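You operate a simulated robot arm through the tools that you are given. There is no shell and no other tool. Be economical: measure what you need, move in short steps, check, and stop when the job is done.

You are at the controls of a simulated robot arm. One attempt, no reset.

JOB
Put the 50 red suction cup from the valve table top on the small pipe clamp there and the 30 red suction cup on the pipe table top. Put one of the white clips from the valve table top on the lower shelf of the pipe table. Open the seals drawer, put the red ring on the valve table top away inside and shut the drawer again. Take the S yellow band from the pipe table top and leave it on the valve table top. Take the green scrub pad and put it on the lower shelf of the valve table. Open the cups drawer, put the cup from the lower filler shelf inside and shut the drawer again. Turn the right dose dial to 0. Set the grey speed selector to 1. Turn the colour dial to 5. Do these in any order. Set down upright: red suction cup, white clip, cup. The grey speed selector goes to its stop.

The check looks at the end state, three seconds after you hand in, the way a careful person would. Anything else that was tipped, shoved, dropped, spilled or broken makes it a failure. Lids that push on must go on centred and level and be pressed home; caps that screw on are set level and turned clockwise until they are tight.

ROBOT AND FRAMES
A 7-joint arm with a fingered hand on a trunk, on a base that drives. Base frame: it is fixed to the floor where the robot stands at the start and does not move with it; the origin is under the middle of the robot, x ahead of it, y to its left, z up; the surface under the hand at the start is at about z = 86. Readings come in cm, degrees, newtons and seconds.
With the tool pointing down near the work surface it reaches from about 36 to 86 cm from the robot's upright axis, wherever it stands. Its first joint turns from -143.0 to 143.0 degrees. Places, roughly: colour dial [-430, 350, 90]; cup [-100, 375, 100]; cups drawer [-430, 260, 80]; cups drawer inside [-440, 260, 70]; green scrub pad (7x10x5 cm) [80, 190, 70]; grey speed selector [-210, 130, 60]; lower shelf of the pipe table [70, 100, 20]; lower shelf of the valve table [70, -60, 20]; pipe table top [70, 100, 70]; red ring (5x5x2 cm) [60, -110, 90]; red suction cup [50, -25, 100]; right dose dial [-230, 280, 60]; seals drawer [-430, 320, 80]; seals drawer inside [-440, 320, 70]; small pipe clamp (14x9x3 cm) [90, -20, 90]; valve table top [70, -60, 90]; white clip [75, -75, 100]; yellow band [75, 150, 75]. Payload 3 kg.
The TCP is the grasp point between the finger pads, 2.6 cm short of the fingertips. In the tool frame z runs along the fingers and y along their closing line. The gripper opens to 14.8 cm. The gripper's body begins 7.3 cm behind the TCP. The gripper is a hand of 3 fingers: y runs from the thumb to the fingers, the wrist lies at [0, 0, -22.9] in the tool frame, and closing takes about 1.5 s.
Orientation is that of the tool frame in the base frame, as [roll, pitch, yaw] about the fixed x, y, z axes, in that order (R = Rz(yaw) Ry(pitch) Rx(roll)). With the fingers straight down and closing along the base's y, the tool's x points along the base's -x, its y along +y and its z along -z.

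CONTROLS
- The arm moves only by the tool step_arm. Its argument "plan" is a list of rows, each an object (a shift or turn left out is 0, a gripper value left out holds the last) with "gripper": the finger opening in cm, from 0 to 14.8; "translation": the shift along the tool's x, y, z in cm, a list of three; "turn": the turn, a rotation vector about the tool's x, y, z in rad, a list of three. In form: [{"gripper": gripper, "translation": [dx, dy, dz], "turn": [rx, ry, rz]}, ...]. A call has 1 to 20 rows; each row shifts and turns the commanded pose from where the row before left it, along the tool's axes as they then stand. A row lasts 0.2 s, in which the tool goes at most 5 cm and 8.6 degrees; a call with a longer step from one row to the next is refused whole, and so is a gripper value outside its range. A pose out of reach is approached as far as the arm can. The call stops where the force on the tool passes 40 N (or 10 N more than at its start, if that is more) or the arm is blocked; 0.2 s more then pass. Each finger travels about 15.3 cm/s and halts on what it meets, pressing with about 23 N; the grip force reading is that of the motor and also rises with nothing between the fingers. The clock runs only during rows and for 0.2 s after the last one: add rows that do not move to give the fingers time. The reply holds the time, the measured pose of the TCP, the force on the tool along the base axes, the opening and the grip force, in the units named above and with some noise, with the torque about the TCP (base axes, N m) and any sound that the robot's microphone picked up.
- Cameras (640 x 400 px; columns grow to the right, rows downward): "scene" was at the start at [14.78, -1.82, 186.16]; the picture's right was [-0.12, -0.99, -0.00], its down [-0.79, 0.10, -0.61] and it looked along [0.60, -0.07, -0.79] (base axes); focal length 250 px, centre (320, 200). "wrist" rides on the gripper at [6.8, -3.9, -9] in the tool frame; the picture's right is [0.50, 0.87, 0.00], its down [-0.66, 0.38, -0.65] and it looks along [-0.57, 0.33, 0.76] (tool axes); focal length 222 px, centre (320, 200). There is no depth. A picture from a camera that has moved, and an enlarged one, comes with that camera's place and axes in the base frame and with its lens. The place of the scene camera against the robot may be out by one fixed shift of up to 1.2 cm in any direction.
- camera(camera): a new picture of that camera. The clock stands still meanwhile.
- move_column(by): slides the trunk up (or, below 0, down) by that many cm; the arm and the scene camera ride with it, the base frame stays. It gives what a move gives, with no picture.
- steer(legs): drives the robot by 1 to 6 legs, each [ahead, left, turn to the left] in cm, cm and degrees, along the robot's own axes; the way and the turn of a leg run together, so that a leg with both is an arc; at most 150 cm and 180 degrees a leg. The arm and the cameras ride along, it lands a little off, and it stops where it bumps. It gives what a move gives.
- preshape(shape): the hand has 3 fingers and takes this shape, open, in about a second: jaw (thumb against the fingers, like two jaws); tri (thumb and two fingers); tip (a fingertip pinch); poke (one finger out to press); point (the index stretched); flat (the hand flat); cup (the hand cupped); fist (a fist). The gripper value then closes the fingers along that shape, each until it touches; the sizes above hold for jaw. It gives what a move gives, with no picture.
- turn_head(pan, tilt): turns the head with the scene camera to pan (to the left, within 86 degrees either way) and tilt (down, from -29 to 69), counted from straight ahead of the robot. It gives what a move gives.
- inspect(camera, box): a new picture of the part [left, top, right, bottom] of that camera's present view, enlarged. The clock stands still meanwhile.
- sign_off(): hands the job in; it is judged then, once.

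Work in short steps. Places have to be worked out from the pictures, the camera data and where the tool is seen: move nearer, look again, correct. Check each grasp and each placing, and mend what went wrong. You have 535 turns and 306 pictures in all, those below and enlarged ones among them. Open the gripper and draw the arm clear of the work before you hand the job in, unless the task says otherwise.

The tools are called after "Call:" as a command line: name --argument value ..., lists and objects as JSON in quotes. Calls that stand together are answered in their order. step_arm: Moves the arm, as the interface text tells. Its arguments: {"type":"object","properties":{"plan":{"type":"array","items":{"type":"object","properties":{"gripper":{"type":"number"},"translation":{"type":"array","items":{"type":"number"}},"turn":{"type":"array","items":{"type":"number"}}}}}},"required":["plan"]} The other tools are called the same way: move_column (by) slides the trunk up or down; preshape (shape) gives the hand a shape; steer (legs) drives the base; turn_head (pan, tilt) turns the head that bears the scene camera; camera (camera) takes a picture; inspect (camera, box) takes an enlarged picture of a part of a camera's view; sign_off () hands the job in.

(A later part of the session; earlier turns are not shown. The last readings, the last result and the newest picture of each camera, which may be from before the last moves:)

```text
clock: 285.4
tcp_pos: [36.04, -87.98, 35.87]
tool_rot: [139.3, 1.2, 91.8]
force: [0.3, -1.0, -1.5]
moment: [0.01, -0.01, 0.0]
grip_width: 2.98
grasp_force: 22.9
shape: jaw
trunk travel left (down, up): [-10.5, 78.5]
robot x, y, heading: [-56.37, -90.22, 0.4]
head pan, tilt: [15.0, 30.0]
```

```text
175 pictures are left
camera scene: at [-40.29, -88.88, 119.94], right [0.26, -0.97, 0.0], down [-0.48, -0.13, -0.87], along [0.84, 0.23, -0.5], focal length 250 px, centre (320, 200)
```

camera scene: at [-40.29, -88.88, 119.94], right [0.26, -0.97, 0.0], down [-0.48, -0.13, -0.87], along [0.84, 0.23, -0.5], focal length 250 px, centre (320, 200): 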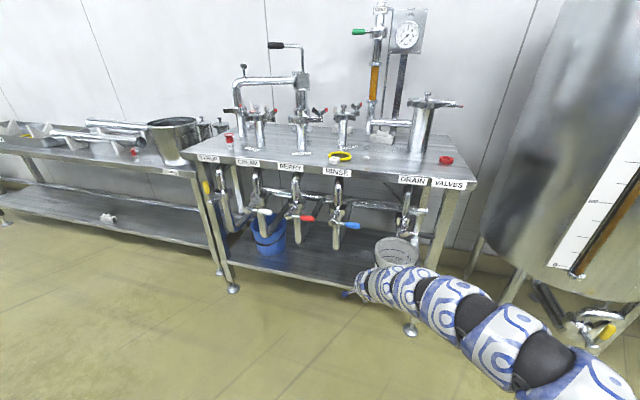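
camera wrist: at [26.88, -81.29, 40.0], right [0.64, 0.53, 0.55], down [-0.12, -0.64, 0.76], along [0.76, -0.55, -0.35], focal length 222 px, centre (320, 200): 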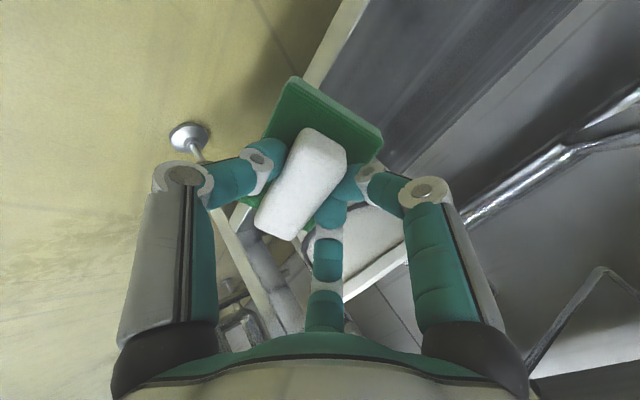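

Call:
steer --legs '[[8, 0, 0]]'

Call:
camera --camera "wrist"

Call:
inspect --camera "scene" --box '[280, 150, 460, 320]'

```text
clock: 286.5
tcp_pos: [43.83, -87.91, 35.76]
tool_rot: [139.2, 1.2, 91.7]
force: [-0.6, -0.6, -0.9]
moment: [-0.02, 0.03, 0.02]
grip_width: 2.96
grasp_force: 23.0
shape: jaw
trunk travel left (down, up): [-10.5, 78.5]
robot x, y, heading: [-48.43, -90.47, 0.4]
head pan, tilt: [15.0, 30.0]
```

```text
174 pictures are left
camera wrist: at [34.84, -81.36, 40.0], right [0.64, 0.53, 0.55], down [-0.12, -0.64, 0.76], along [0.76, -0.55, -0.35], focal length 222 px, centre (320, 200)
```

wrist: 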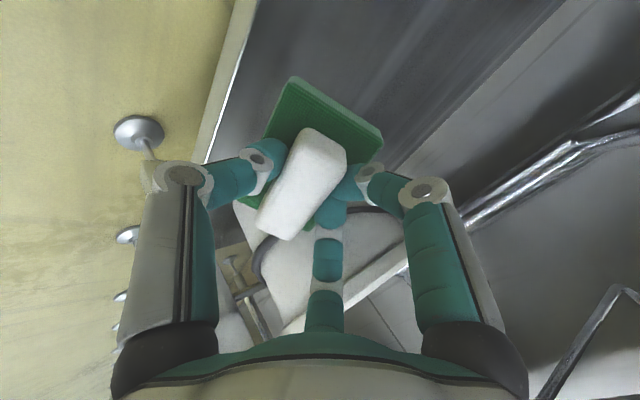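

```text
2.35 times, centred on (370, 235) of scene
camera zoom: at [-32.34, -88.88, 119.94], right [0.26, -0.97, 0.0], down [-0.48, -0.13, -0.87], along [0.84, 0.22, -0.5], focal length 588 px, centre (202, 118)
```

zoom: 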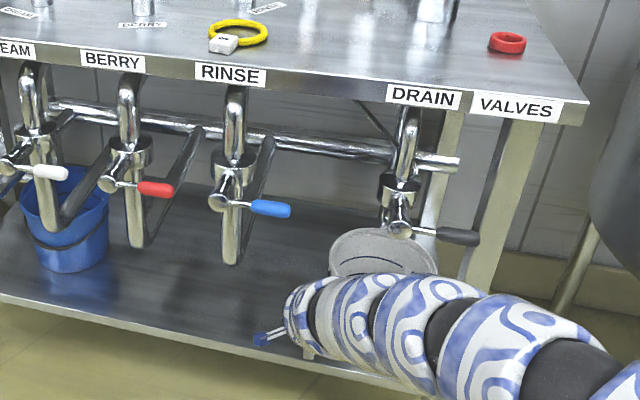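

Clear of valves. Lower gently to contact.

Call:
move_column --by -2.5

Call:
move_column --by -1.2

Call:
camera --camera "wrist"

```text
clock: 287.2
tcp_pos: [43.91, -87.84, 33.35]
tool_rot: [139.3, 1.3, 91.7]
force: [0.0, 1.6, 0.0]
moment: [0.0, -0.02, 0.0]
grip_width: 2.95
grasp_force: 23.1
shape: jaw
trunk travel left (down, up): [-8.0, 81.0]
robot x, y, heading: [-48.11, -90.32, 0.2]
head pan, tilt: [15.0, 30.0]
```

```text
clock: 287.8
tcp_pos: [43.93, -87.95, 32.1]
tool_rot: [139.3, 1.2, 91.7]
force: [-0.7, 0.5, -0.9]
moment: [0.02, -0.01, -0.01]
grip_width: 2.96
grasp_force: 23.3
shape: jaw
trunk travel left (down, up): [-6.8, 82.2]
robot x, y, heading: [-48.73, -90.32, 0.1]
head pan, tilt: [15.0, 30.0]
```

```text
172 pictures are left
camera wrist: at [34.85, -81.35, 36.29], right [0.64, 0.53, 0.55], down [-0.12, -0.64, 0.76], along [0.76, -0.55, -0.35], focal length 222 px, centre (320, 200)
```

wrist: 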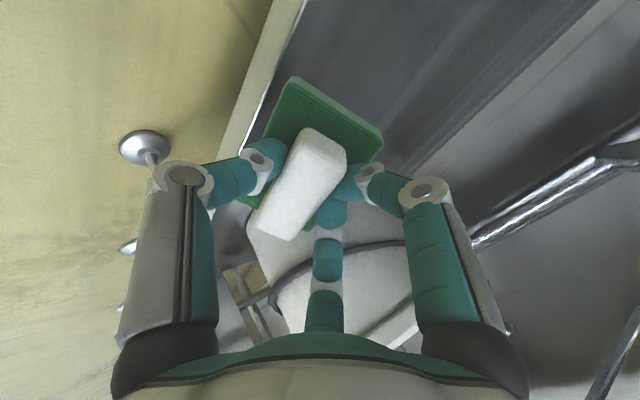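

Call:
move_column --by -1

Call:
move_column --by -1

```text
clock: 288.4
tcp_pos: [44.0, -88.04, 31.35]
tool_rot: [139.1, 1.2, 91.7]
force: [-0.2, 0.3, 16.5]
moment: [-0.02, -0.01, 0.03]
grip_width: 2.94
grasp_force: 23.1
shape: jaw
trunk travel left (down, up): [-5.8, 83.2]
robot x, y, heading: [-48.75, -90.36, 0.2]
head pan, tilt: [15.0, 30.0]
```

```text
clock: 288.9
tcp_pos: [43.95, -87.98, 30.57]
tool_rot: [139.0, 1.2, 91.8]
force: [6.5, -0.3, 38.1]
moment: [0.01, -0.57, -0.01]
grip_width: 2.92
grasp_force: 22.9
shape: jaw
trunk travel left (down, up): [-4.8, 84.2]
robot x, y, heading: [-48.54, -90.25, 0.4]
head pan, tilt: [15.0, 30.0]
```

Contact made. Ease off, reduce the lean a little about the resting edge, then open slightly.

Call:
move_column --by 0.7

Call:
step_arm --plan '[{"translation": [0, 0.53, 0.35], "turn": [0.1, 0, 0]}, {}, {"gripper": 3.2}, {"gripper": 3.5}, {"gripper": 3.8}, {"gripper": 4.2}, {}]'

Call:
camera --camera "wrist"

```text
clock: 289.5
tcp_pos: [43.87, -87.85, 30.83]
tool_rot: [139.2, 1.1, 91.7]
force: [2.7, 0.5, 20.1]
moment: [0.01, -0.28, 0.05]
grip_width: 2.86
grasp_force: 22.9
shape: jaw
trunk travel left (down, up): [-5.5, 83.5]
robot x, y, heading: [-48.64, -90.42, -0.2]
head pan, tilt: [15.0, 30.0]
```

```text
clock: 291.1
tcp_pos: [44.57, -88.05, 30.98]
tool_rot: [145.0, 1.2, 91.7]
force: [1.1, 0.5, 8.8]
moment: [0.1, -0.02, 0.0]
grip_width: 4.09
grasp_force: 0.1
shape: jaw
trunk travel left (down, up): [-5.5, 83.5]
robot x, y, heading: [-48.29, -90.33, 0.0]
head pan, tilt: [15.0, 30.0]
```

```text
171 pictures are left
camera wrist: at [35.94, -81.3, 35.99], right [0.69, 0.53, 0.49], down [-0.05, -0.64, 0.77], along [0.72, -0.55, -0.42], focal length 222 px, centre (320, 200)
```

wrist: 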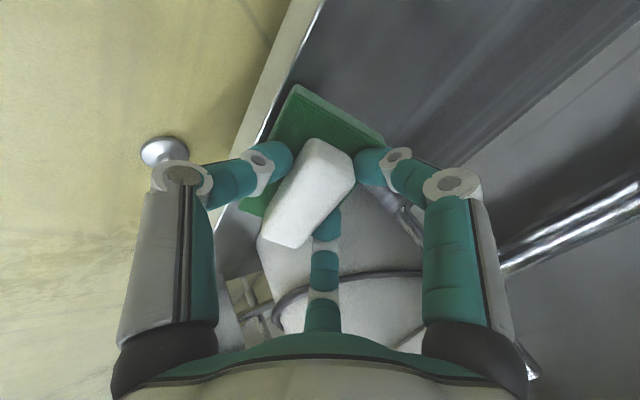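

Call:
step_arm --plan '[{"gripper": 5}, {"gripper": 6}, {}, {}]'

Call:
camera --camera "wrist"

```text
clock: 292.1
tcp_pos: [44.58, -87.93, 30.89]
tool_rot: [145.0, 1.1, 91.6]
force: [-0.2, 0.3, 0.7]
moment: [0.01, 0.02, 0.01]
grip_width: 5.96
grasp_force: 0.0
shape: jaw
trunk travel left (down, up): [-5.5, 83.5]
robot x, y, heading: [-48.2, -90.15, -0.1]
head pan, tilt: [15.0, 30.0]
```

```text
170 pictures are left
camera wrist: at [35.95, -81.34, 35.92], right [0.69, 0.53, 0.48], down [-0.04, -0.64, 0.77], along [0.72, -0.55, -0.42], focal length 222 px, centre (320, 200)
```

wrist: 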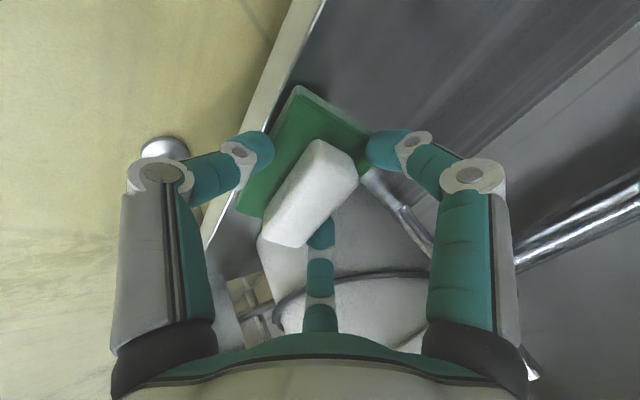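

Call:
step_arm --plan '[{"gripper": 8}, {"gripper": 10}, {}, {}]'

Call:
move_column --by 1.5

Call:
camera --camera "wrist"

```text
clock: 293.1
tcp_pos: [44.71, -87.92, 31.0]
tool_rot: [145.1, 1.2, 91.7]
force: [-0.5, -0.2, 0.0]
moment: [0.03, 0.0, 0.0]
grip_width: 9.95
grasp_force: 0.0
shape: jaw
trunk travel left (down, up): [-5.5, 83.5]
robot x, y, heading: [-48.02, -90.41, -0.1]
head pan, tilt: [15.0, 30.0]
```

```text
clock: 293.7
tcp_pos: [44.67, -87.87, 32.34]
tool_rot: [145.1, 1.2, 91.7]
force: [-0.6, -0.3, 0.7]
moment: [-0.03, 0.01, 0.01]
grip_width: 9.98
grasp_force: 0.0
shape: jaw
trunk travel left (down, up): [-7.0, 82.0]
robot x, y, heading: [-48.28, -90.16, 0.3]
head pan, tilt: [15.0, 30.0]
```

```text
169 pictures are left
camera wrist: at [35.96, -81.34, 37.42], right [0.69, 0.53, 0.48], down [-0.04, -0.64, 0.77], along [0.72, -0.55, -0.42], focal length 222 px, centre (320, 200)
```

wrist: 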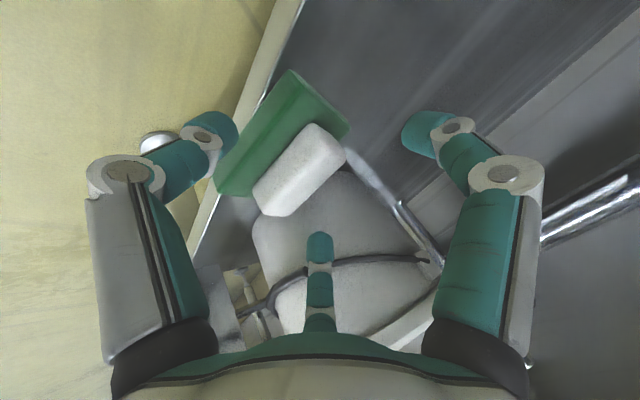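

Call:
move_column --by 3.5

Call:
steer --legs '[[-20, 0, 0]]'

Call:
camera --camera "wrist"

Call:
inspect --camera "scene" --box '[240, 150, 440, 320]'

```text
clock: 294.5
tcp_pos: [44.54, -87.95, 35.94]
tool_rot: [145.1, 1.2, 91.7]
force: [-0.2, 0.1, 0.4]
moment: [-0.03, 0.01, 0.01]
grip_width: 9.97
grasp_force: 0.1
shape: jaw
trunk travel left (down, up): [-10.5, 78.5]
robot x, y, heading: [-48.36, -90.44, 0.3]
head pan, tilt: [15.0, 30.0]
```

```text
clock: 296.1
tcp_pos: [24.94, -87.97, 35.97]
tool_rot: [145.1, 1.2, 91.8]
force: [0.2, -0.6, 0.2]
moment: [0.01, -0.01, 0.02]
grip_width: 9.96
grasp_force: 0.0
shape: jaw
trunk travel left (down, up): [-10.5, 78.5]
robot x, y, heading: [-68.19, -89.98, -0.1]
head pan, tilt: [15.0, 30.0]
```

```text
168 pictures are left
camera wrist: at [16.28, -81.34, 40.91], right [0.69, 0.53, 0.48], down [-0.04, -0.64, 0.77], along [0.72, -0.55, -0.42], focal length 222 px, centre (320, 200)
```

wrist: 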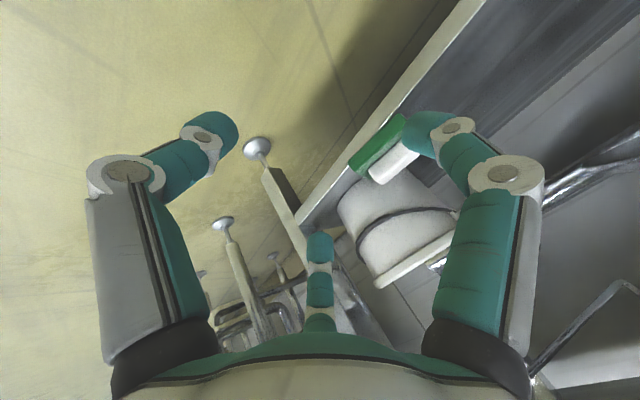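

```text
2.35 times, centred on (340, 235) of scene
camera zoom: at [-51.99, -88.9, 119.93], right [0.26, -0.97, 0.0], down [-0.48, -0.13, -0.87], along [0.84, 0.23, -0.5], focal length 588 px, centre (273, 118)
```

zoom: 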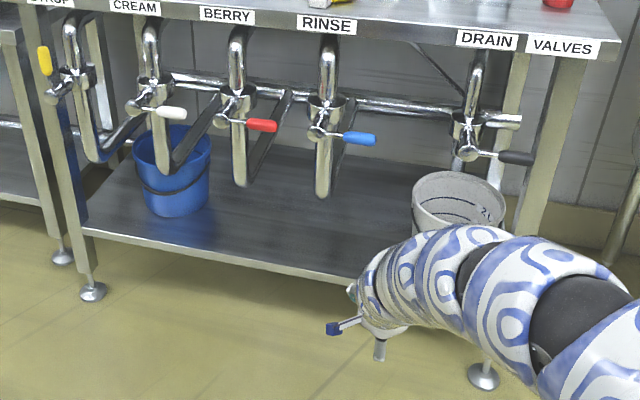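

Let me check the pad's seating from the side: shift right and look.

Call:
steer --legs '[[-5, -35, 0]]'

Call:
turn_head --pan 22 --tilt 38

Call:
inspect --camera "scene" --box '[260, 130, 420, 270]'

```text
clock: 298.4
tcp_pos: [19.98, -122.53, 35.93]
tool_rot: [145.1, 1.3, 91.9]
force: [0.2, 0.4, -0.2]
moment: [0.0, 0.02, 0.01]
grip_width: 9.96
grasp_force: 0.1
shape: jaw
trunk travel left (down, up): [-10.5, 78.5]
robot x, y, heading: [-73.29, -125.37, 0.3]
head pan, tilt: [15.0, 30.0]
```

```text
clock: 299.1
tcp_pos: [19.96, -122.52, 36.01]
tool_rot: [145.1, 1.3, 91.9]
force: [0.1, 0.1, 0.3]
moment: [0.03, 0.01, -0.02]
grip_width: 9.96
grasp_force: 0.1
shape: jaw
trunk travel left (down, up): [-10.5, 78.5]
robot x, y, heading: [-72.93, -125.3, 0.3]
head pan, tilt: [22.0, 38.0]
```

```text
2.86 times, centred on (340, 200) of scene
camera zoom: at [-57.63, -122.89, 118.71], right [0.38, -0.93, 0.0], down [-0.57, -0.23, -0.79], along [0.73, 0.3, -0.62], focal length 714 px, centre (263, 200)
```

zoom: 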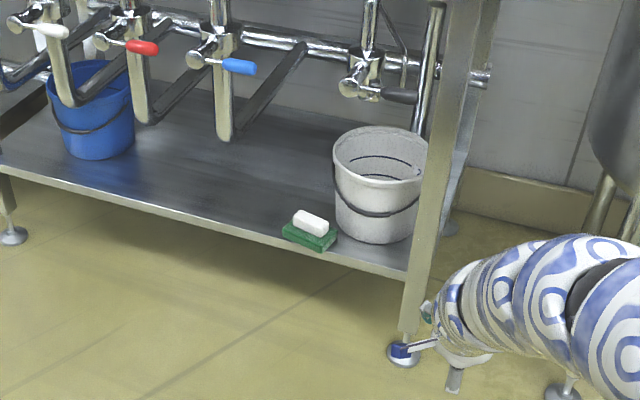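

The pad lies flat on the shelf. Next the remote stations. I raise the trunk, straighten and retract the arm for travelling.

Call:
move_column --by 40

Call:
step_arm --plan '[{"turn": [0.12, 0, 0]}, {"turn": [0.12, 0, 0]}, {"turn": [0.12, 0, 0]}, {"turn": [0.12, 0, 0]}, {"turn": [0.12, 0, 0]}, {"translation": [0, -4, 0]}, {"translation": [0, -4, 0]}, {"translation": [0, -4, 0]}, {"translation": [0, -4, 0]}, {"translation": [0, -4, 0]}, {"translation": [0, -4, 0]}, {"translation": [0, -4, 0]}, {"translation": [0, -4, 0]}]'

Call:
turn_head --pan 86 --tilt 20

Call:
camera --camera "scene"

Call:
turn_head --pan -86 --tilt 20

Call:
camera --camera "scene"

```text
clock: 302.9
tcp_pos: [20.0, -122.61, 76.05]
tool_rot: [145.2, 1.2, 91.9]
force: [0.4, 0.6, -0.6]
moment: [0.0, -0.01, 0.03]
grip_width: 9.97
grasp_force: 0.1
shape: jaw
trunk travel left (down, up): [-50.5, 38.5]
robot x, y, heading: [-72.91, -124.98, 0.3]
head pan, tilt: [22.0, 38.0]
```

```text
clock: 305.7
tcp_pos: [-1.63, -121.4, 69.12]
tool_rot: [176.2, 1.3, 91.8]
force: [-0.8, 0.0, 1.7]
moment: [0.02, -0.01, 0.03]
grip_width: 9.98
grasp_force: 0.1
shape: jaw
out of reach, approached as far as the arm can: row 5, 8, 9, 10, 11, 12, 13
trunk travel left (down, up): [-50.5, 38.5]
robot x, y, heading: [-73.02, -125.41, 0.4]
head pan, tilt: [22.0, 38.0]
```

```text
clock: 307.0
tcp_pos: [-1.6, -121.49, 69.11]
tool_rot: [176.3, 1.3, 91.9]
force: [0.9, -0.1, 0.3]
moment: [0.05, -0.03, -0.02]
grip_width: 9.98
grasp_force: 0.1
shape: jaw
trunk travel left (down, up): [-50.5, 38.5]
robot x, y, heading: [-72.95, -125.31, 0.6]
head pan, tilt: [85.9, 20.0]
```

```text
165 pictures are left
camera scene: at [-65.0, -116.87, 161.54], right [1.0, -0.07, 0.0], down [-0.02, -0.34, -0.94], along [0.06, 0.94, -0.34], focal length 250 px, centre (320, 200)
```

scene: 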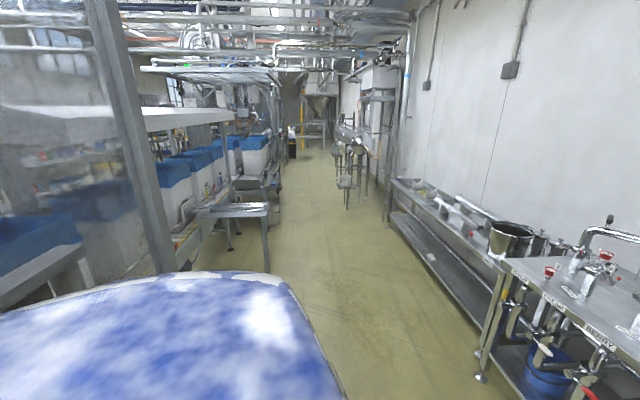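

```text
clock: 309.6
tcp_pos: [-1.57, -121.57, 69.19]
tool_rot: [176.3, 1.3, 91.9]
force: [-0.3, -0.1, 0.5]
moment: [0.0, -0.01, 0.0]
grip_width: 9.98
grasp_force: 0.0
shape: jaw
trunk travel left (down, up): [-50.5, 38.5]
robot x, y, heading: [-73.17, -125.11, 0.3]
head pan, tilt: [-85.9, 20.0]
```

```text
164 pictures are left
camera scene: at [-64.9, -135.45, 161.54], right [-1.0, -0.08, 0.0], down [-0.03, 0.34, -0.94], along [0.07, -0.94, -0.34], focal length 250 px, centre (320, 200)
```

scene: 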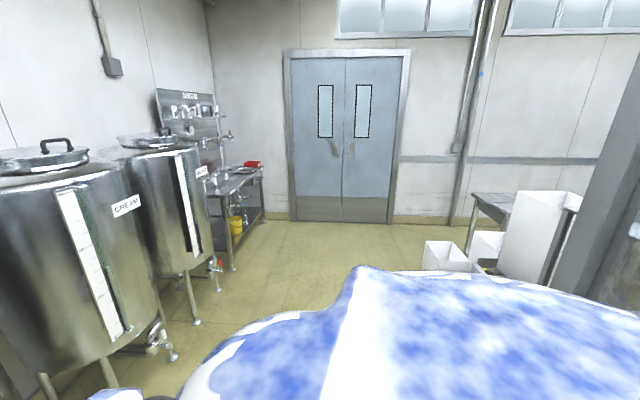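

Way west needs a look. I turn the robot left 90° (arm is retracted to 71 cm).

Call:
steer --legs '[[0, 0, 90]]'

Call:
turn_head --pan 75 --tilt 15

Call:
camera --camera "scene"

Call:
turn_head --pan 20 --tilt 20

Call:
camera --camera "scene"

```text
clock: 313.9
tcp_pos: [-76.43, -53.85, 69.25]
tool_rot: [176.2, 1.4, -178.4]
force: [0.1, 0.1, 0.1]
moment: [0.0, -0.01, -0.03]
grip_width: 9.99
grasp_force: 0.0
shape: jaw
trunk travel left (down, up): [-50.5, 38.5]
robot x, y, heading: [-72.65, -125.5, 89.8]
head pan, tilt: [-85.9, 20.0]
```

```text
clock: 316.3
tcp_pos: [-76.42, -53.91, 69.17]
tool_rot: [176.4, 1.4, -178.4]
force: [-0.4, 0.2, -0.6]
moment: [-0.01, 0.03, -0.01]
grip_width: 10.0
grasp_force: 0.0
shape: jaw
trunk travel left (down, up): [-50.5, 38.5]
robot x, y, heading: [-72.94, -125.56, 90.0]
head pan, tilt: [75.0, 15.0]
```

```text
163 pictures are left
camera scene: at [-82.64, -115.74, 162.36], right [0.26, 0.97, 0.0], down [0.25, -0.07, -0.97], along [-0.93, 0.25, -0.26], focal length 250 px, centre (320, 200)
```

scene: 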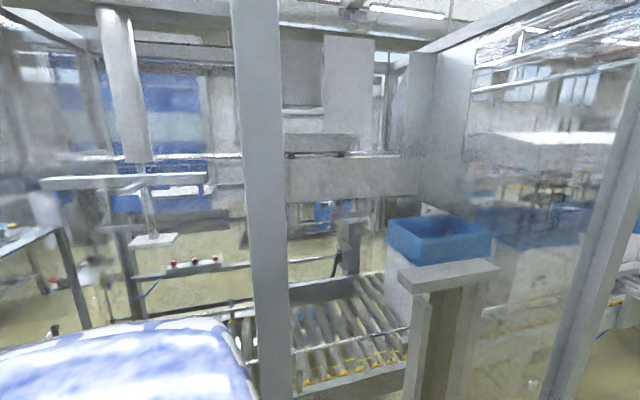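

```text
clock: 317.6
tcp_pos: [-76.56, -53.75, 69.22]
tool_rot: [176.4, 1.3, -178.4]
force: [-0.9, 0.2, -0.3]
moment: [0.04, 0.05, -0.03]
grip_width: 10.02
grasp_force: 0.1
shape: jaw
trunk travel left (down, up): [-50.5, 38.5]
robot x, y, heading: [-72.91, -125.24, 90.0]
head pan, tilt: [20.0, 20.0]
```

```text
162 pictures are left
camera scene: at [-76.8, -109.42, 161.54], right [0.94, 0.34, 0.0], down [0.12, -0.32, -0.94], along [-0.32, 0.88, -0.34], focal length 250 px, centre (320, 200)
```

scene: 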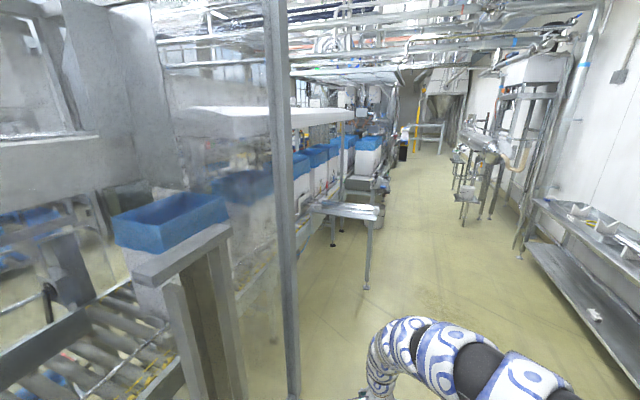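

West is a machine line; the way is up the aisle (+y). I drive along x≈-50 towards y≈200.

Call:
steer --legs '[[40, -20, 0], [145, 0, 0], [110, 0, 0]]'

Call:
turn_head --pan 0 --tilt 15

Call:
camera --camera "scene"

Call:
turn_head --pan 60 --tilt 25

Call:
camera --camera "scene"

```text
clock: 332.1
tcp_pos: [-53.9, 238.15, 69.19]
tool_rot: [176.2, 1.3, -179.1]
force: [0.4, -0.9, 0.3]
moment: [-0.03, -0.02, 0.02]
grip_width: 9.99
grasp_force: 0.0
shape: jaw
trunk travel left (down, up): [-50.5, 38.5]
robot x, y, heading: [-51.37, 166.83, 89.3]
head pan, tilt: [20.0, 20.0]
```

```text
clock: 333.0
tcp_pos: [-53.94, 238.08, 69.13]
tool_rot: [176.3, 1.3, -179.1]
force: [-0.3, 0.9, -0.2]
moment: [0.0, 0.01, 0.01]
grip_width: 9.98
grasp_force: 0.0
shape: jaw
trunk travel left (down, up): [-50.5, 38.5]
robot x, y, heading: [-51.74, 166.88, 89.0]
head pan, tilt: [0.0, 15.0]
```

```text
161 pictures are left
camera scene: at [-51.85, 183.08, 162.36], right [1.0, -0.01, 0.0], down [0.0, -0.26, -0.97], along [0.01, 0.97, -0.26], focal length 250 px, centre (320, 200)
```

scene: 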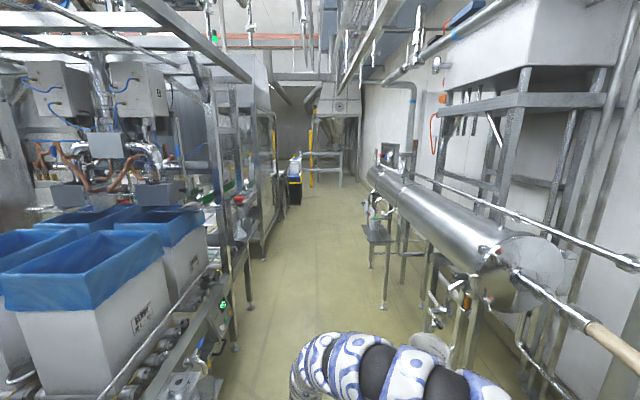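

```text
clock: 334.3
tcp_pos: [-53.92, 238.17, 69.17]
tool_rot: [176.3, 1.2, -179.0]
force: [0.7, -0.3, 0.1]
moment: [-0.02, 0.02, -0.03]
grip_width: 9.97
grasp_force: 0.0
shape: jaw
trunk travel left (down, up): [-50.5, 38.5]
robot x, y, heading: [-51.27, 166.71, 89.2]
head pan, tilt: [60.0, 25.0]
```

```text
160 pictures are left
camera scene: at [-59.88, 178.46, 160.74], right [0.51, 0.86, 0.0], down [0.36, -0.22, -0.91], along [-0.78, 0.46, -0.42], focal length 250 px, centre (320, 200)
```

scene: 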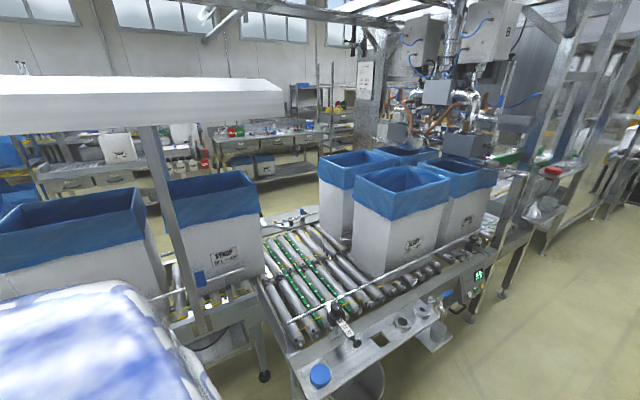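

Call:
turn_head --pan 15 --tilt 22

Call:
inspect --camera "scene" --box '[200, 60, 440, 260]'

Call:
turn_head --pan 50 --tilt 25

Call:
inspect --camera "scene" --box '[200, 80, 520, 280]'

```text
clock: 335.4
tcp_pos: [-53.98, 238.1, 69.16]
tool_rot: [176.3, 1.2, -179.1]
force: [0.6, 0.7, -0.2]
moment: [-0.01, 0.02, 0.03]
grip_width: 10.0
grasp_force: 0.1
shape: jaw
trunk travel left (down, up): [-50.5, 38.5]
robot x, y, heading: [-51.05, 166.54, 89.3]
head pan, tilt: [15.0, 22.0]
```

```text
2.00 times, centred on (320, 160) of scene
camera zoom: at [-54.26, 182.74, 161.22], right [0.97, 0.25, 0.0], down [0.09, -0.36, -0.93], along [-0.23, 0.9, -0.37], focal length 500 px, centre (320, 280)
```

zoom: 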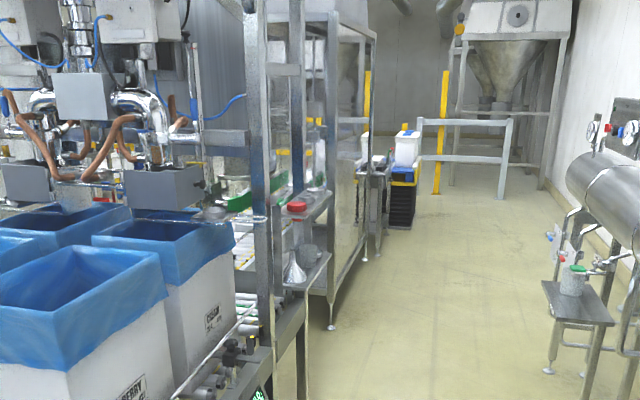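

```text
clock: 336.4
tcp_pos: [-54.1, 238.25, 69.26]
tool_rot: [176.4, 1.2, -179.0]
force: [0.5, 0.4, 0.4]
moment: [-0.02, 0.01, 0.03]
grip_width: 9.99
grasp_force: 0.0
shape: jaw
trunk travel left (down, up): [-50.5, 38.5]
robot x, y, heading: [-51.46, 166.54, 89.1]
head pan, tilt: [50.0, 25.0]
```

```text
2.00 times, centred on (360, 180) of scene
camera zoom: at [-58.94, 179.77, 160.74], right [0.65, 0.76, 0.0], down [0.32, -0.28, -0.91], along [-0.69, 0.59, -0.42], focal length 500 px, centre (240, 240)
```

zoom: 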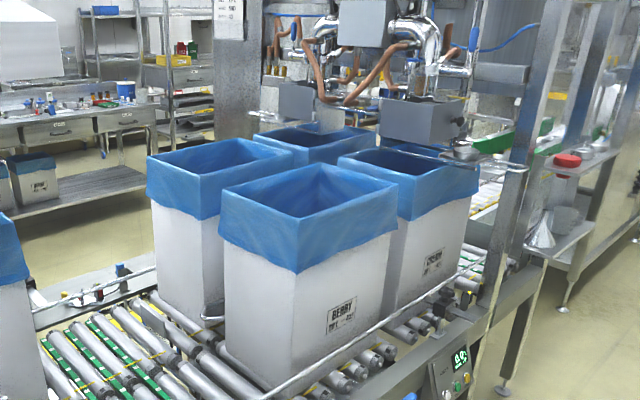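

Call:
steer --legs '[[150, 0, 0], [110, 0, 0]]'

Call:
turn_head --pan 80 --tilt 20

Call:
camera --camera "scene"

Call:
turn_head --pan 25 --tilt 20

Call:
camera --camera "scene"

```text
clock: 349.0
tcp_pos: [-52.73, 496.84, 69.22]
tool_rot: [176.2, 1.3, -178.2]
force: [-0.1, -0.3, 0.2]
moment: [-0.04, -0.01, 0.01]
grip_width: 9.97
grasp_force: 0.1
shape: jaw
trunk travel left (down, up): [-50.5, 38.5]
robot x, y, heading: [-48.84, 425.27, 90.5]
head pan, tilt: [50.0, 25.0]
```

```text
clock: 350.0
tcp_pos: [-52.64, 496.68, 69.15]
tool_rot: [176.3, 1.2, -178.1]
force: [-0.7, -1.0, -0.1]
moment: [0.0, 0.03, 0.0]
grip_width: 10.0
grasp_force: 0.1
shape: jaw
trunk travel left (down, up): [-50.5, 38.5]
robot x, y, heading: [-49.07, 425.45, 90.3]
head pan, tilt: [80.0, 20.0]
```

```text
157 pictures are left
camera scene: at [-58.81, 434.11, 161.54], right [0.17, 0.99, 0.0], down [0.34, -0.06, -0.94], along [-0.93, 0.16, -0.34], focal length 250 px, centre (320, 200)
```

scene: 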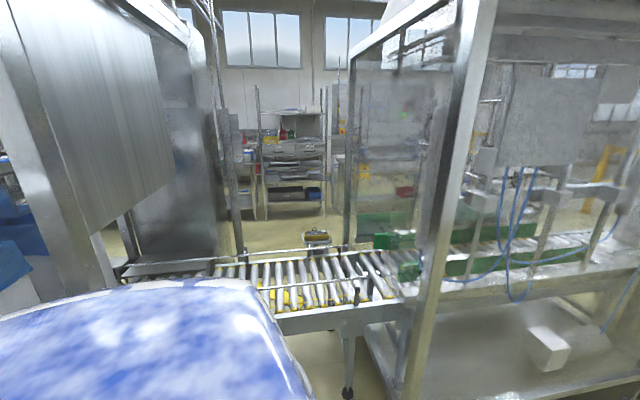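

```text
clock: 351.2
tcp_pos: [-52.67, 496.74, 69.08]
tool_rot: [176.3, 1.3, -178.1]
force: [0.3, 0.9, 0.1]
moment: [-0.01, 0.02, 0.01]
grip_width: 10.01
grasp_force: 0.2
shape: jaw
trunk travel left (down, up): [-50.5, 38.5]
robot x, y, heading: [-49.32, 425.42, 89.9]
head pan, tilt: [25.0, 20.0]
```

```text
156 pictures are left
camera scene: at [-53.6, 440.94, 161.54], right [0.9, 0.43, 0.0], down [0.15, -0.31, -0.94], along [-0.4, 0.85, -0.34], focal length 250 px, centre (320, 200)
```

scene: 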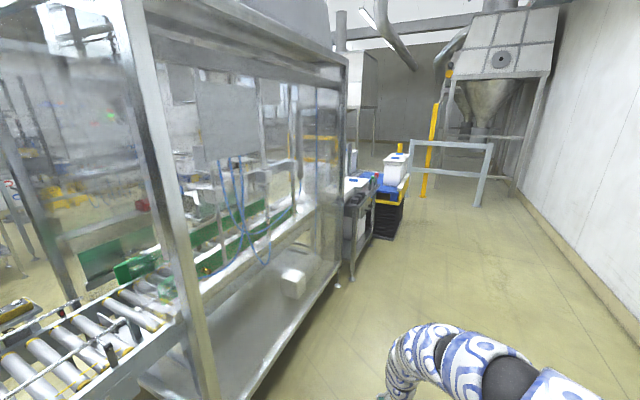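

Call:
steer --legs '[[130, 0, 0], [80, -10, 0]]'

Call:
turn_head --pan 35 --tilt 18

Call:
camera --camera "scene"

Call:
turn_head --pan 80 --tilt 18

Call:
camera --camera "scene"

```text
clock: 361.7
tcp_pos: [-48.71, 707.46, 69.26]
tool_rot: [176.2, 1.3, -176.5]
force: [-0.2, 0.8, 0.9]
moment: [0.01, 0.01, 0.02]
grip_width: 9.99
grasp_force: 0.1
shape: jaw
trunk travel left (down, up): [-50.5, 38.5]
robot x, y, heading: [-43.23, 636.38, 91.8]
head pan, tilt: [25.0, 20.0]
```

```text
clock: 362.4
tcp_pos: [-48.76, 707.47, 69.19]
tool_rot: [176.3, 1.3, -176.5]
force: [0.2, -0.1, -0.6]
moment: [-0.04, 0.0, 0.02]
grip_width: 9.98
grasp_force: 0.1
shape: jaw
trunk travel left (down, up): [-50.5, 38.5]
robot x, y, heading: [-42.6, 635.89, 91.9]
head pan, tilt: [35.0, 18.0]
```

```text
155 pictures are left
camera scene: at [-49.53, 650.78, 161.87], right [0.8, 0.6, 0.0], down [0.18, -0.25, -0.95], along [-0.57, 0.76, -0.31], focal length 250 px, centre (320, 200)
```

scene: 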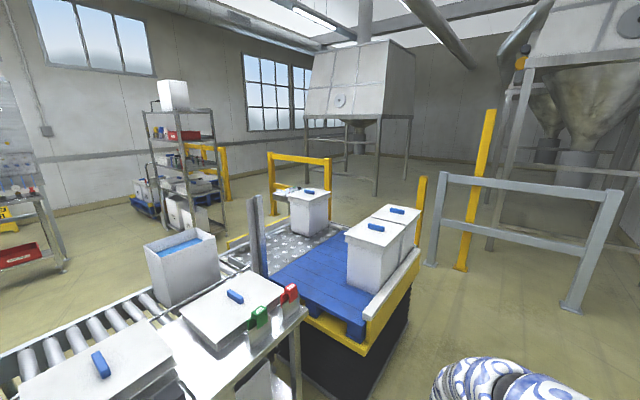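

```text
clock: 363.5
tcp_pos: [-48.71, 707.55, 69.14]
tool_rot: [176.3, 1.2, -176.5]
force: [0.5, -1.2, 0.1]
moment: [-0.01, 0.02, 0.02]
grip_width: 10.0
grasp_force: 0.1
shape: jaw
trunk travel left (down, up): [-50.5, 38.5]
robot x, y, heading: [-43.18, 636.32, 91.7]
head pan, tilt: [80.0, 18.0]
```

```text
154 pictures are left
camera scene: at [-53.18, 644.65, 161.87], right [0.14, 0.99, 0.0], down [0.31, -0.04, -0.95], along [-0.94, 0.14, -0.31], focal length 250 px, centre (320, 200)
```

scene: 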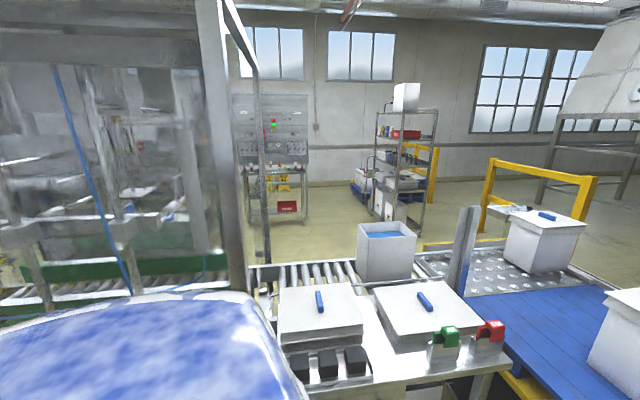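

Call:
steer --legs '[[115, 0, 0]]'

Call:
turn_head --pan 45 --tilt 28

Call:
camera --camera "scene"

Call:
turn_head --pan 85 --tilt 25

Call:
camera --camera "scene"

```text
clock: 369.5
tcp_pos: [-54.11, 825.15, 69.27]
tool_rot: [176.4, 1.3, -175.9]
force: [-0.1, 0.2, -0.8]
moment: [0.0, -0.04, -0.02]
grip_width: 9.97
grasp_force: 0.0
shape: jaw
trunk travel left (down, up): [-50.5, 38.5]
robot x, y, heading: [-47.53, 753.88, 92.6]
head pan, tilt: [80.0, 18.0]
```

```text
clock: 370.5
tcp_pos: [-54.14, 825.13, 69.16]
tool_rot: [176.3, 1.3, -175.9]
force: [-0.1, -0.9, 0.5]
moment: [0.01, 0.01, 0.01]
grip_width: 9.98
grasp_force: 0.1
shape: jaw
trunk travel left (down, up): [-50.5, 38.5]
robot x, y, heading: [-47.33, 753.74, 92.3]
head pan, tilt: [45.0, 28.0]
```

```text
153 pictures are left
camera scene: at [-55.2, 767.21, 160.26], right [0.67, 0.74, 0.0], down [0.35, -0.32, -0.88], along [-0.65, 0.6, -0.47], focal length 250 px, centre (320, 200)
```

scene: 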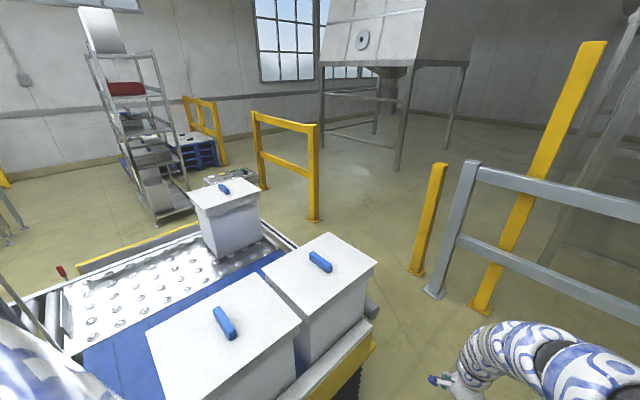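

```text
clock: 371.6
tcp_pos: [-54.03, 825.14, 69.11]
tool_rot: [176.3, 1.3, -175.8]
force: [-0.4, 0.0, -0.4]
moment: [0.02, -0.01, 0.01]
grip_width: 9.98
grasp_force: 0.0
shape: jaw
trunk travel left (down, up): [-50.5, 38.5]
robot x, y, heading: [-47.68, 753.87, 92.4]
head pan, tilt: [85.0, 25.0]
```

```text
152 pictures are left
camera scene: at [-57.68, 761.47, 160.74], right [0.04, 1.0, 0.0], down [0.42, -0.02, -0.91], along [-0.91, 0.04, -0.42], focal length 250 px, centre (320, 200)
```

scene: 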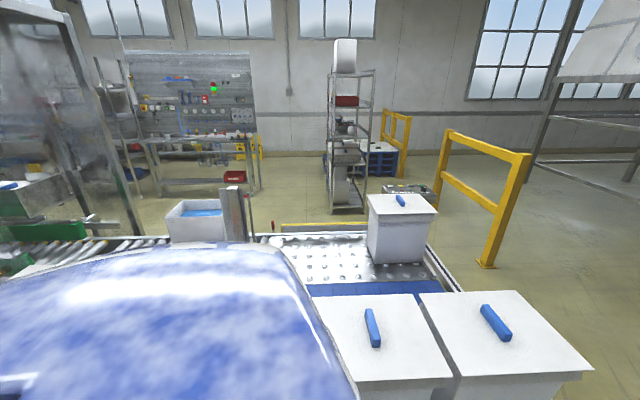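

Path found: between pallet (y<850) and yellow frame (y≈932), then south along x≈-305. First retract the arm more by lowering the hand relative to the shoulder.

Call:
move_column --by 25

Call:
step_arm --plan '[{"translation": [4, 0, 2]}, {"translation": [4, 0, 2]}, {"translation": [4, 0, 2]}, {"translation": [4, 0, 2]}, {"translation": [4, 0, 2]}, {"translation": [4, 0, 2]}, {"translation": [4, 0, 2]}, {"translation": [4, 0, 2]}, {}]'

```text
clock: 374.1
tcp_pos: [-53.9, 825.19, 94.06]
tool_rot: [176.3, 1.3, -175.9]
force: [0.6, 0.0, -0.1]
moment: [0.01, -0.02, 0.01]
grip_width: 10.0
grasp_force: 0.1
shape: jaw
trunk travel left (down, up): [-75.5, 13.5]
robot x, y, heading: [-47.36, 753.91, 92.6]
head pan, tilt: [85.0, 25.0]
```

```text
clock: 376.1
tcp_pos: [-77.68, 823.72, 81.84]
tool_rot: [176.3, 1.4, -175.9]
force: [0.1, 1.0, -0.7]
moment: [0.01, -0.01, -0.01]
grip_width: 9.99
grasp_force: 0.0
shape: jaw
out of reach, approached as far as the arm can: row 6, 7, 8
trunk travel left (down, up): [-75.5, 13.5]
robot x, y, heading: [-47.38, 754.05, 92.3]
head pan, tilt: [85.0, 25.0]
```

Wrong axis (robot faces +y now). Move the hand back to the right and then toward the robot.

Call:
step_arm --plan '[{"translation": [-4, 0, -1]}, {"translation": [-4, 0, -1]}, {"translation": [-4, -4, 0]}, {"translation": [-4, -3, 0]}, {"translation": [-4, -3, 0]}, {"translation": [-4, -3, 1]}, {"translation": [0, -4, 1]}, {"translation": [0, -4, 1]}, {"translation": [0, -4, 1]}, {"translation": [0, -4, 1]}, {}]'

```text
refused: row 3 steps farther than a row can; nothing moved
```

Call:
step_arm --plan '[{"translation": [-4, 0, -1]}, {"translation": [-4, 0, -1]}, {"translation": [-4, -2, 0]}, {"translation": [-4, -2, 0]}, {"translation": [-4, -2, 0]}, {"translation": [-4, -2, 1]}, {"translation": [0, -4, 1]}, {"translation": [0, -4, 1]}, {"translation": [0, -4, 1]}, {"translation": [0, -4, 1]}, {}]'

```text
clock: 378.6
tcp_pos: [-51.76, 801.52, 77.87]
tool_rot: [176.3, 1.3, -175.8]
force: [0.5, 0.0, 0.5]
moment: [0.01, -0.03, -0.01]
grip_width: 10.0
grasp_force: 0.1
shape: jaw
trunk travel left (down, up): [-75.5, 13.5]
robot x, y, heading: [-47.57, 753.7, 92.3]
head pan, tilt: [85.0, 25.0]
```

Reach is now 48 cm. Turn right, sidestep to y≈890, and reverse west.

Call:
steer --legs '[[0, 0, -92], [0, 136, 0], [-120, 0, 0]]'

Call:
turn_head --pan 86 --tilt 30

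Call:
camera --camera "scene"

Call:
turn_head --pan -86 --tilt 30

Call:
camera --camera "scene"

```text
clock: 394.8
tcp_pos: [-123.2, 889.16, 77.85]
tool_rot: [176.2, 1.4, 95.7]
force: [-0.2, 0.7, 0.7]
moment: [-0.01, 0.0, -0.01]
grip_width: 10.0
grasp_force: 0.1
shape: jaw
trunk travel left (down, up): [-75.5, 13.5]
robot x, y, heading: [-170.51, 883.61, 4.0]
head pan, tilt: [85.0, 25.0]
```

```text
clock: 395.4
tcp_pos: [-123.1, 889.13, 77.96]
tool_rot: [176.4, 1.2, 95.7]
force: [0.4, -0.4, 0.6]
moment: [0.0, 0.0, -0.02]
grip_width: 10.01
grasp_force: 0.0
shape: jaw
trunk travel left (down, up): [-75.5, 13.5]
robot x, y, heading: [-170.82, 883.9, 4.0]
head pan, tilt: [85.9, 30.0]
```

```text
151 pictures are left
camera scene: at [-163.2, 892.37, 184.94], right [1.0, 0.0, 0.0], down [0.0, -0.5, -0.87], along [0.0, 0.87, -0.5], focal length 250 px, centre (320, 200)
```

scene: 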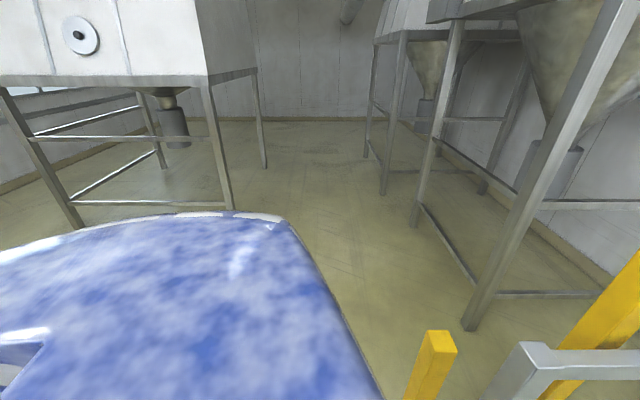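

```text
clock: 398.0
tcp_pos: [-123.19, 889.24, 77.88]
tool_rot: [176.3, 1.3, 95.7]
force: [0.3, -0.1, 0.3]
moment: [-0.01, 0.0, 0.02]
grip_width: 10.0
grasp_force: 0.0
shape: jaw
trunk travel left (down, up): [-75.5, 13.5]
robot x, y, heading: [-170.38, 883.8, 4.2]
head pan, tilt: [-85.9, 30.0]
```

```text
150 pictures are left
camera scene: at [-161.91, 874.37, 184.94], right [-0.99, -0.14, 0.0], down [-0.07, 0.49, -0.87], along [0.12, -0.86, -0.5], focal length 250 px, centre (320, 200)
```

scene: 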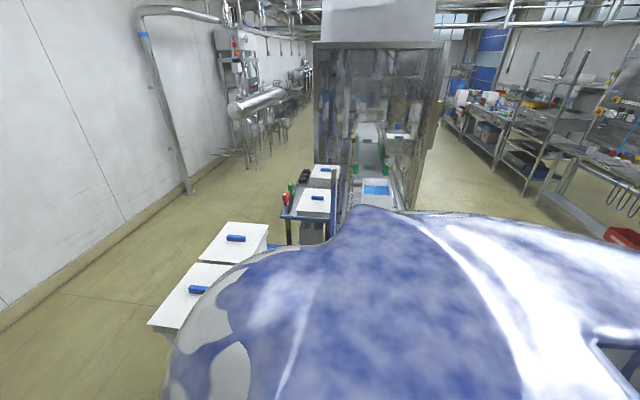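

Call:
steer --legs '[[0, 5, -4], [-125, 0, 0]]'

Call:
camera --camera "scene"

```text
clock: 404.8
tcp_pos: [-246.7, 891.2, 77.92]
tool_rot: [176.3, 1.3, 89.7]
force: [-0.5, 0.0, 0.3]
moment: [-0.02, -0.01, 0.03]
grip_width: 9.99
grasp_force: 0.1
shape: jaw
trunk travel left (down, up): [-75.5, 13.5]
robot x, y, heading: [-294.37, 890.67, -2.0]
head pan, tilt: [-85.9, 30.0]
```

```text
149 pictures are left
camera scene: at [-286.74, 880.41, 184.94], right [-1.0, -0.04, 0.0], down [-0.02, 0.5, -0.87], along [0.03, -0.87, -0.5], focal length 250 px, centre (320, 200)
```

scene: 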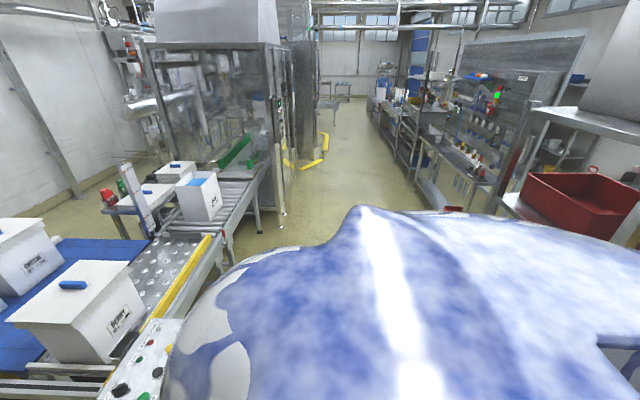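

Turn to face south (-y) and drive down the west aisle.

Call:
steer --legs '[[0, 0, -88], [140, 0, 0], [140, 0, 0], [120, 0, 0]]'

Call:
turn_head --pan 0 --tilt 20

Call:
camera --camera "scene"

Call:
turn_head --pan -60 --tilt 25

Call:
camera --camera "scene"

Call:
turn_head --pan 55 --tilt 25

Call:
camera --camera "scene"

```text
clock: 427.8
tcp_pos: [-293.98, 443.62, 77.81]
tool_rot: [176.2, 1.3, 2.3]
force: [0.0, -0.2, 0.1]
moment: [-0.01, -0.01, 0.0]
grip_width: 10.01
grasp_force: 0.0
shape: jaw
trunk travel left (down, up): [-75.5, 13.5]
robot x, y, heading: [-297.03, 491.22, -89.3]
head pan, tilt: [-85.9, 30.0]
```

```text
clock: 429.4
tcp_pos: [-293.92, 443.63, 77.92]
tool_rot: [176.3, 1.3, 2.3]
force: [0.1, 0.4, -0.8]
moment: [-0.02, 0.02, 0.0]
grip_width: 10.02
grasp_force: 0.0
shape: jaw
trunk travel left (down, up): [-75.5, 13.5]
robot x, y, heading: [-296.81, 491.02, -89.3]
head pan, tilt: [0.0, 20.0]
```

```text
148 pictures are left
camera scene: at [-297.23, 473.05, 186.54], right [-1.0, -0.01, 0.0], down [0.0, 0.34, -0.94], along [0.01, -0.94, -0.34], focal length 250 px, centre (320, 200)
```

scene: 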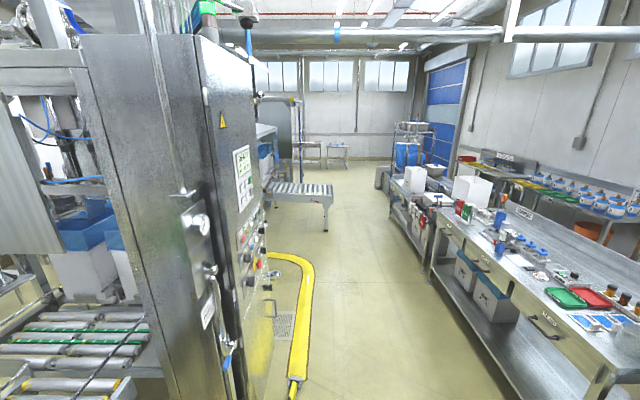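

```text
clock: 430.7
tcp_pos: [-294.03, 443.7, 77.85]
tool_rot: [176.3, 1.2, 2.4]
force: [-0.4, 0.3, 0.6]
moment: [0.01, 0.02, 0.0]
grip_width: 10.0
grasp_force: 0.2
shape: jaw
trunk travel left (down, up): [-75.5, 13.5]
robot x, y, heading: [-296.95, 491.41, -89.3]
head pan, tilt: [-60.0, 25.0]
```

```text
147 pictures are left
camera scene: at [-305.25, 477.66, 185.74], right [-0.51, 0.86, 0.0], down [0.36, 0.22, -0.91], along [-0.78, -0.46, -0.42], focal length 250 px, centre (320, 200)
```

scene: 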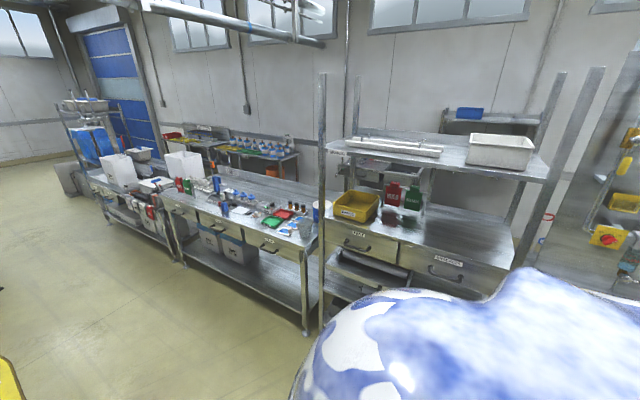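

```text
clock: 432.6
tcp_pos: [-294.06, 443.55, 77.98]
tool_rot: [176.3, 1.2, 2.3]
force: [-1.0, -0.3, 0.1]
moment: [0.0, -0.01, 0.0]
grip_width: 9.99
grasp_force: 0.1
shape: jaw
trunk travel left (down, up): [-75.5, 13.5]
robot x, y, heading: [-296.7, 491.35, -89.4]
head pan, tilt: [55.0, 25.0]
```

```text
146 pictures are left
camera scene: at [-289.72, 477.16, 185.74], right [-0.56, -0.83, 0.0], down [-0.35, 0.24, -0.91], along [0.75, -0.51, -0.42], focal length 250 px, centre (320, 200)
```

scene: 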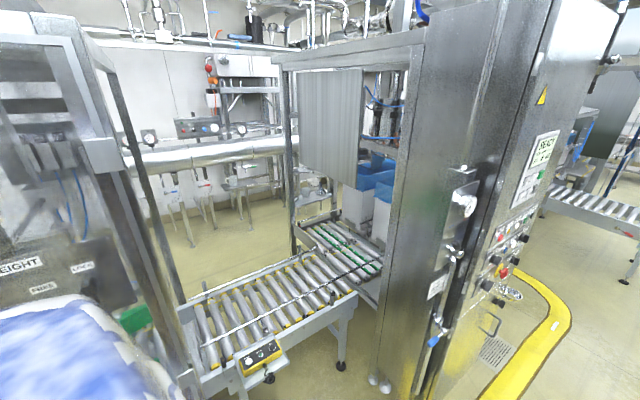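

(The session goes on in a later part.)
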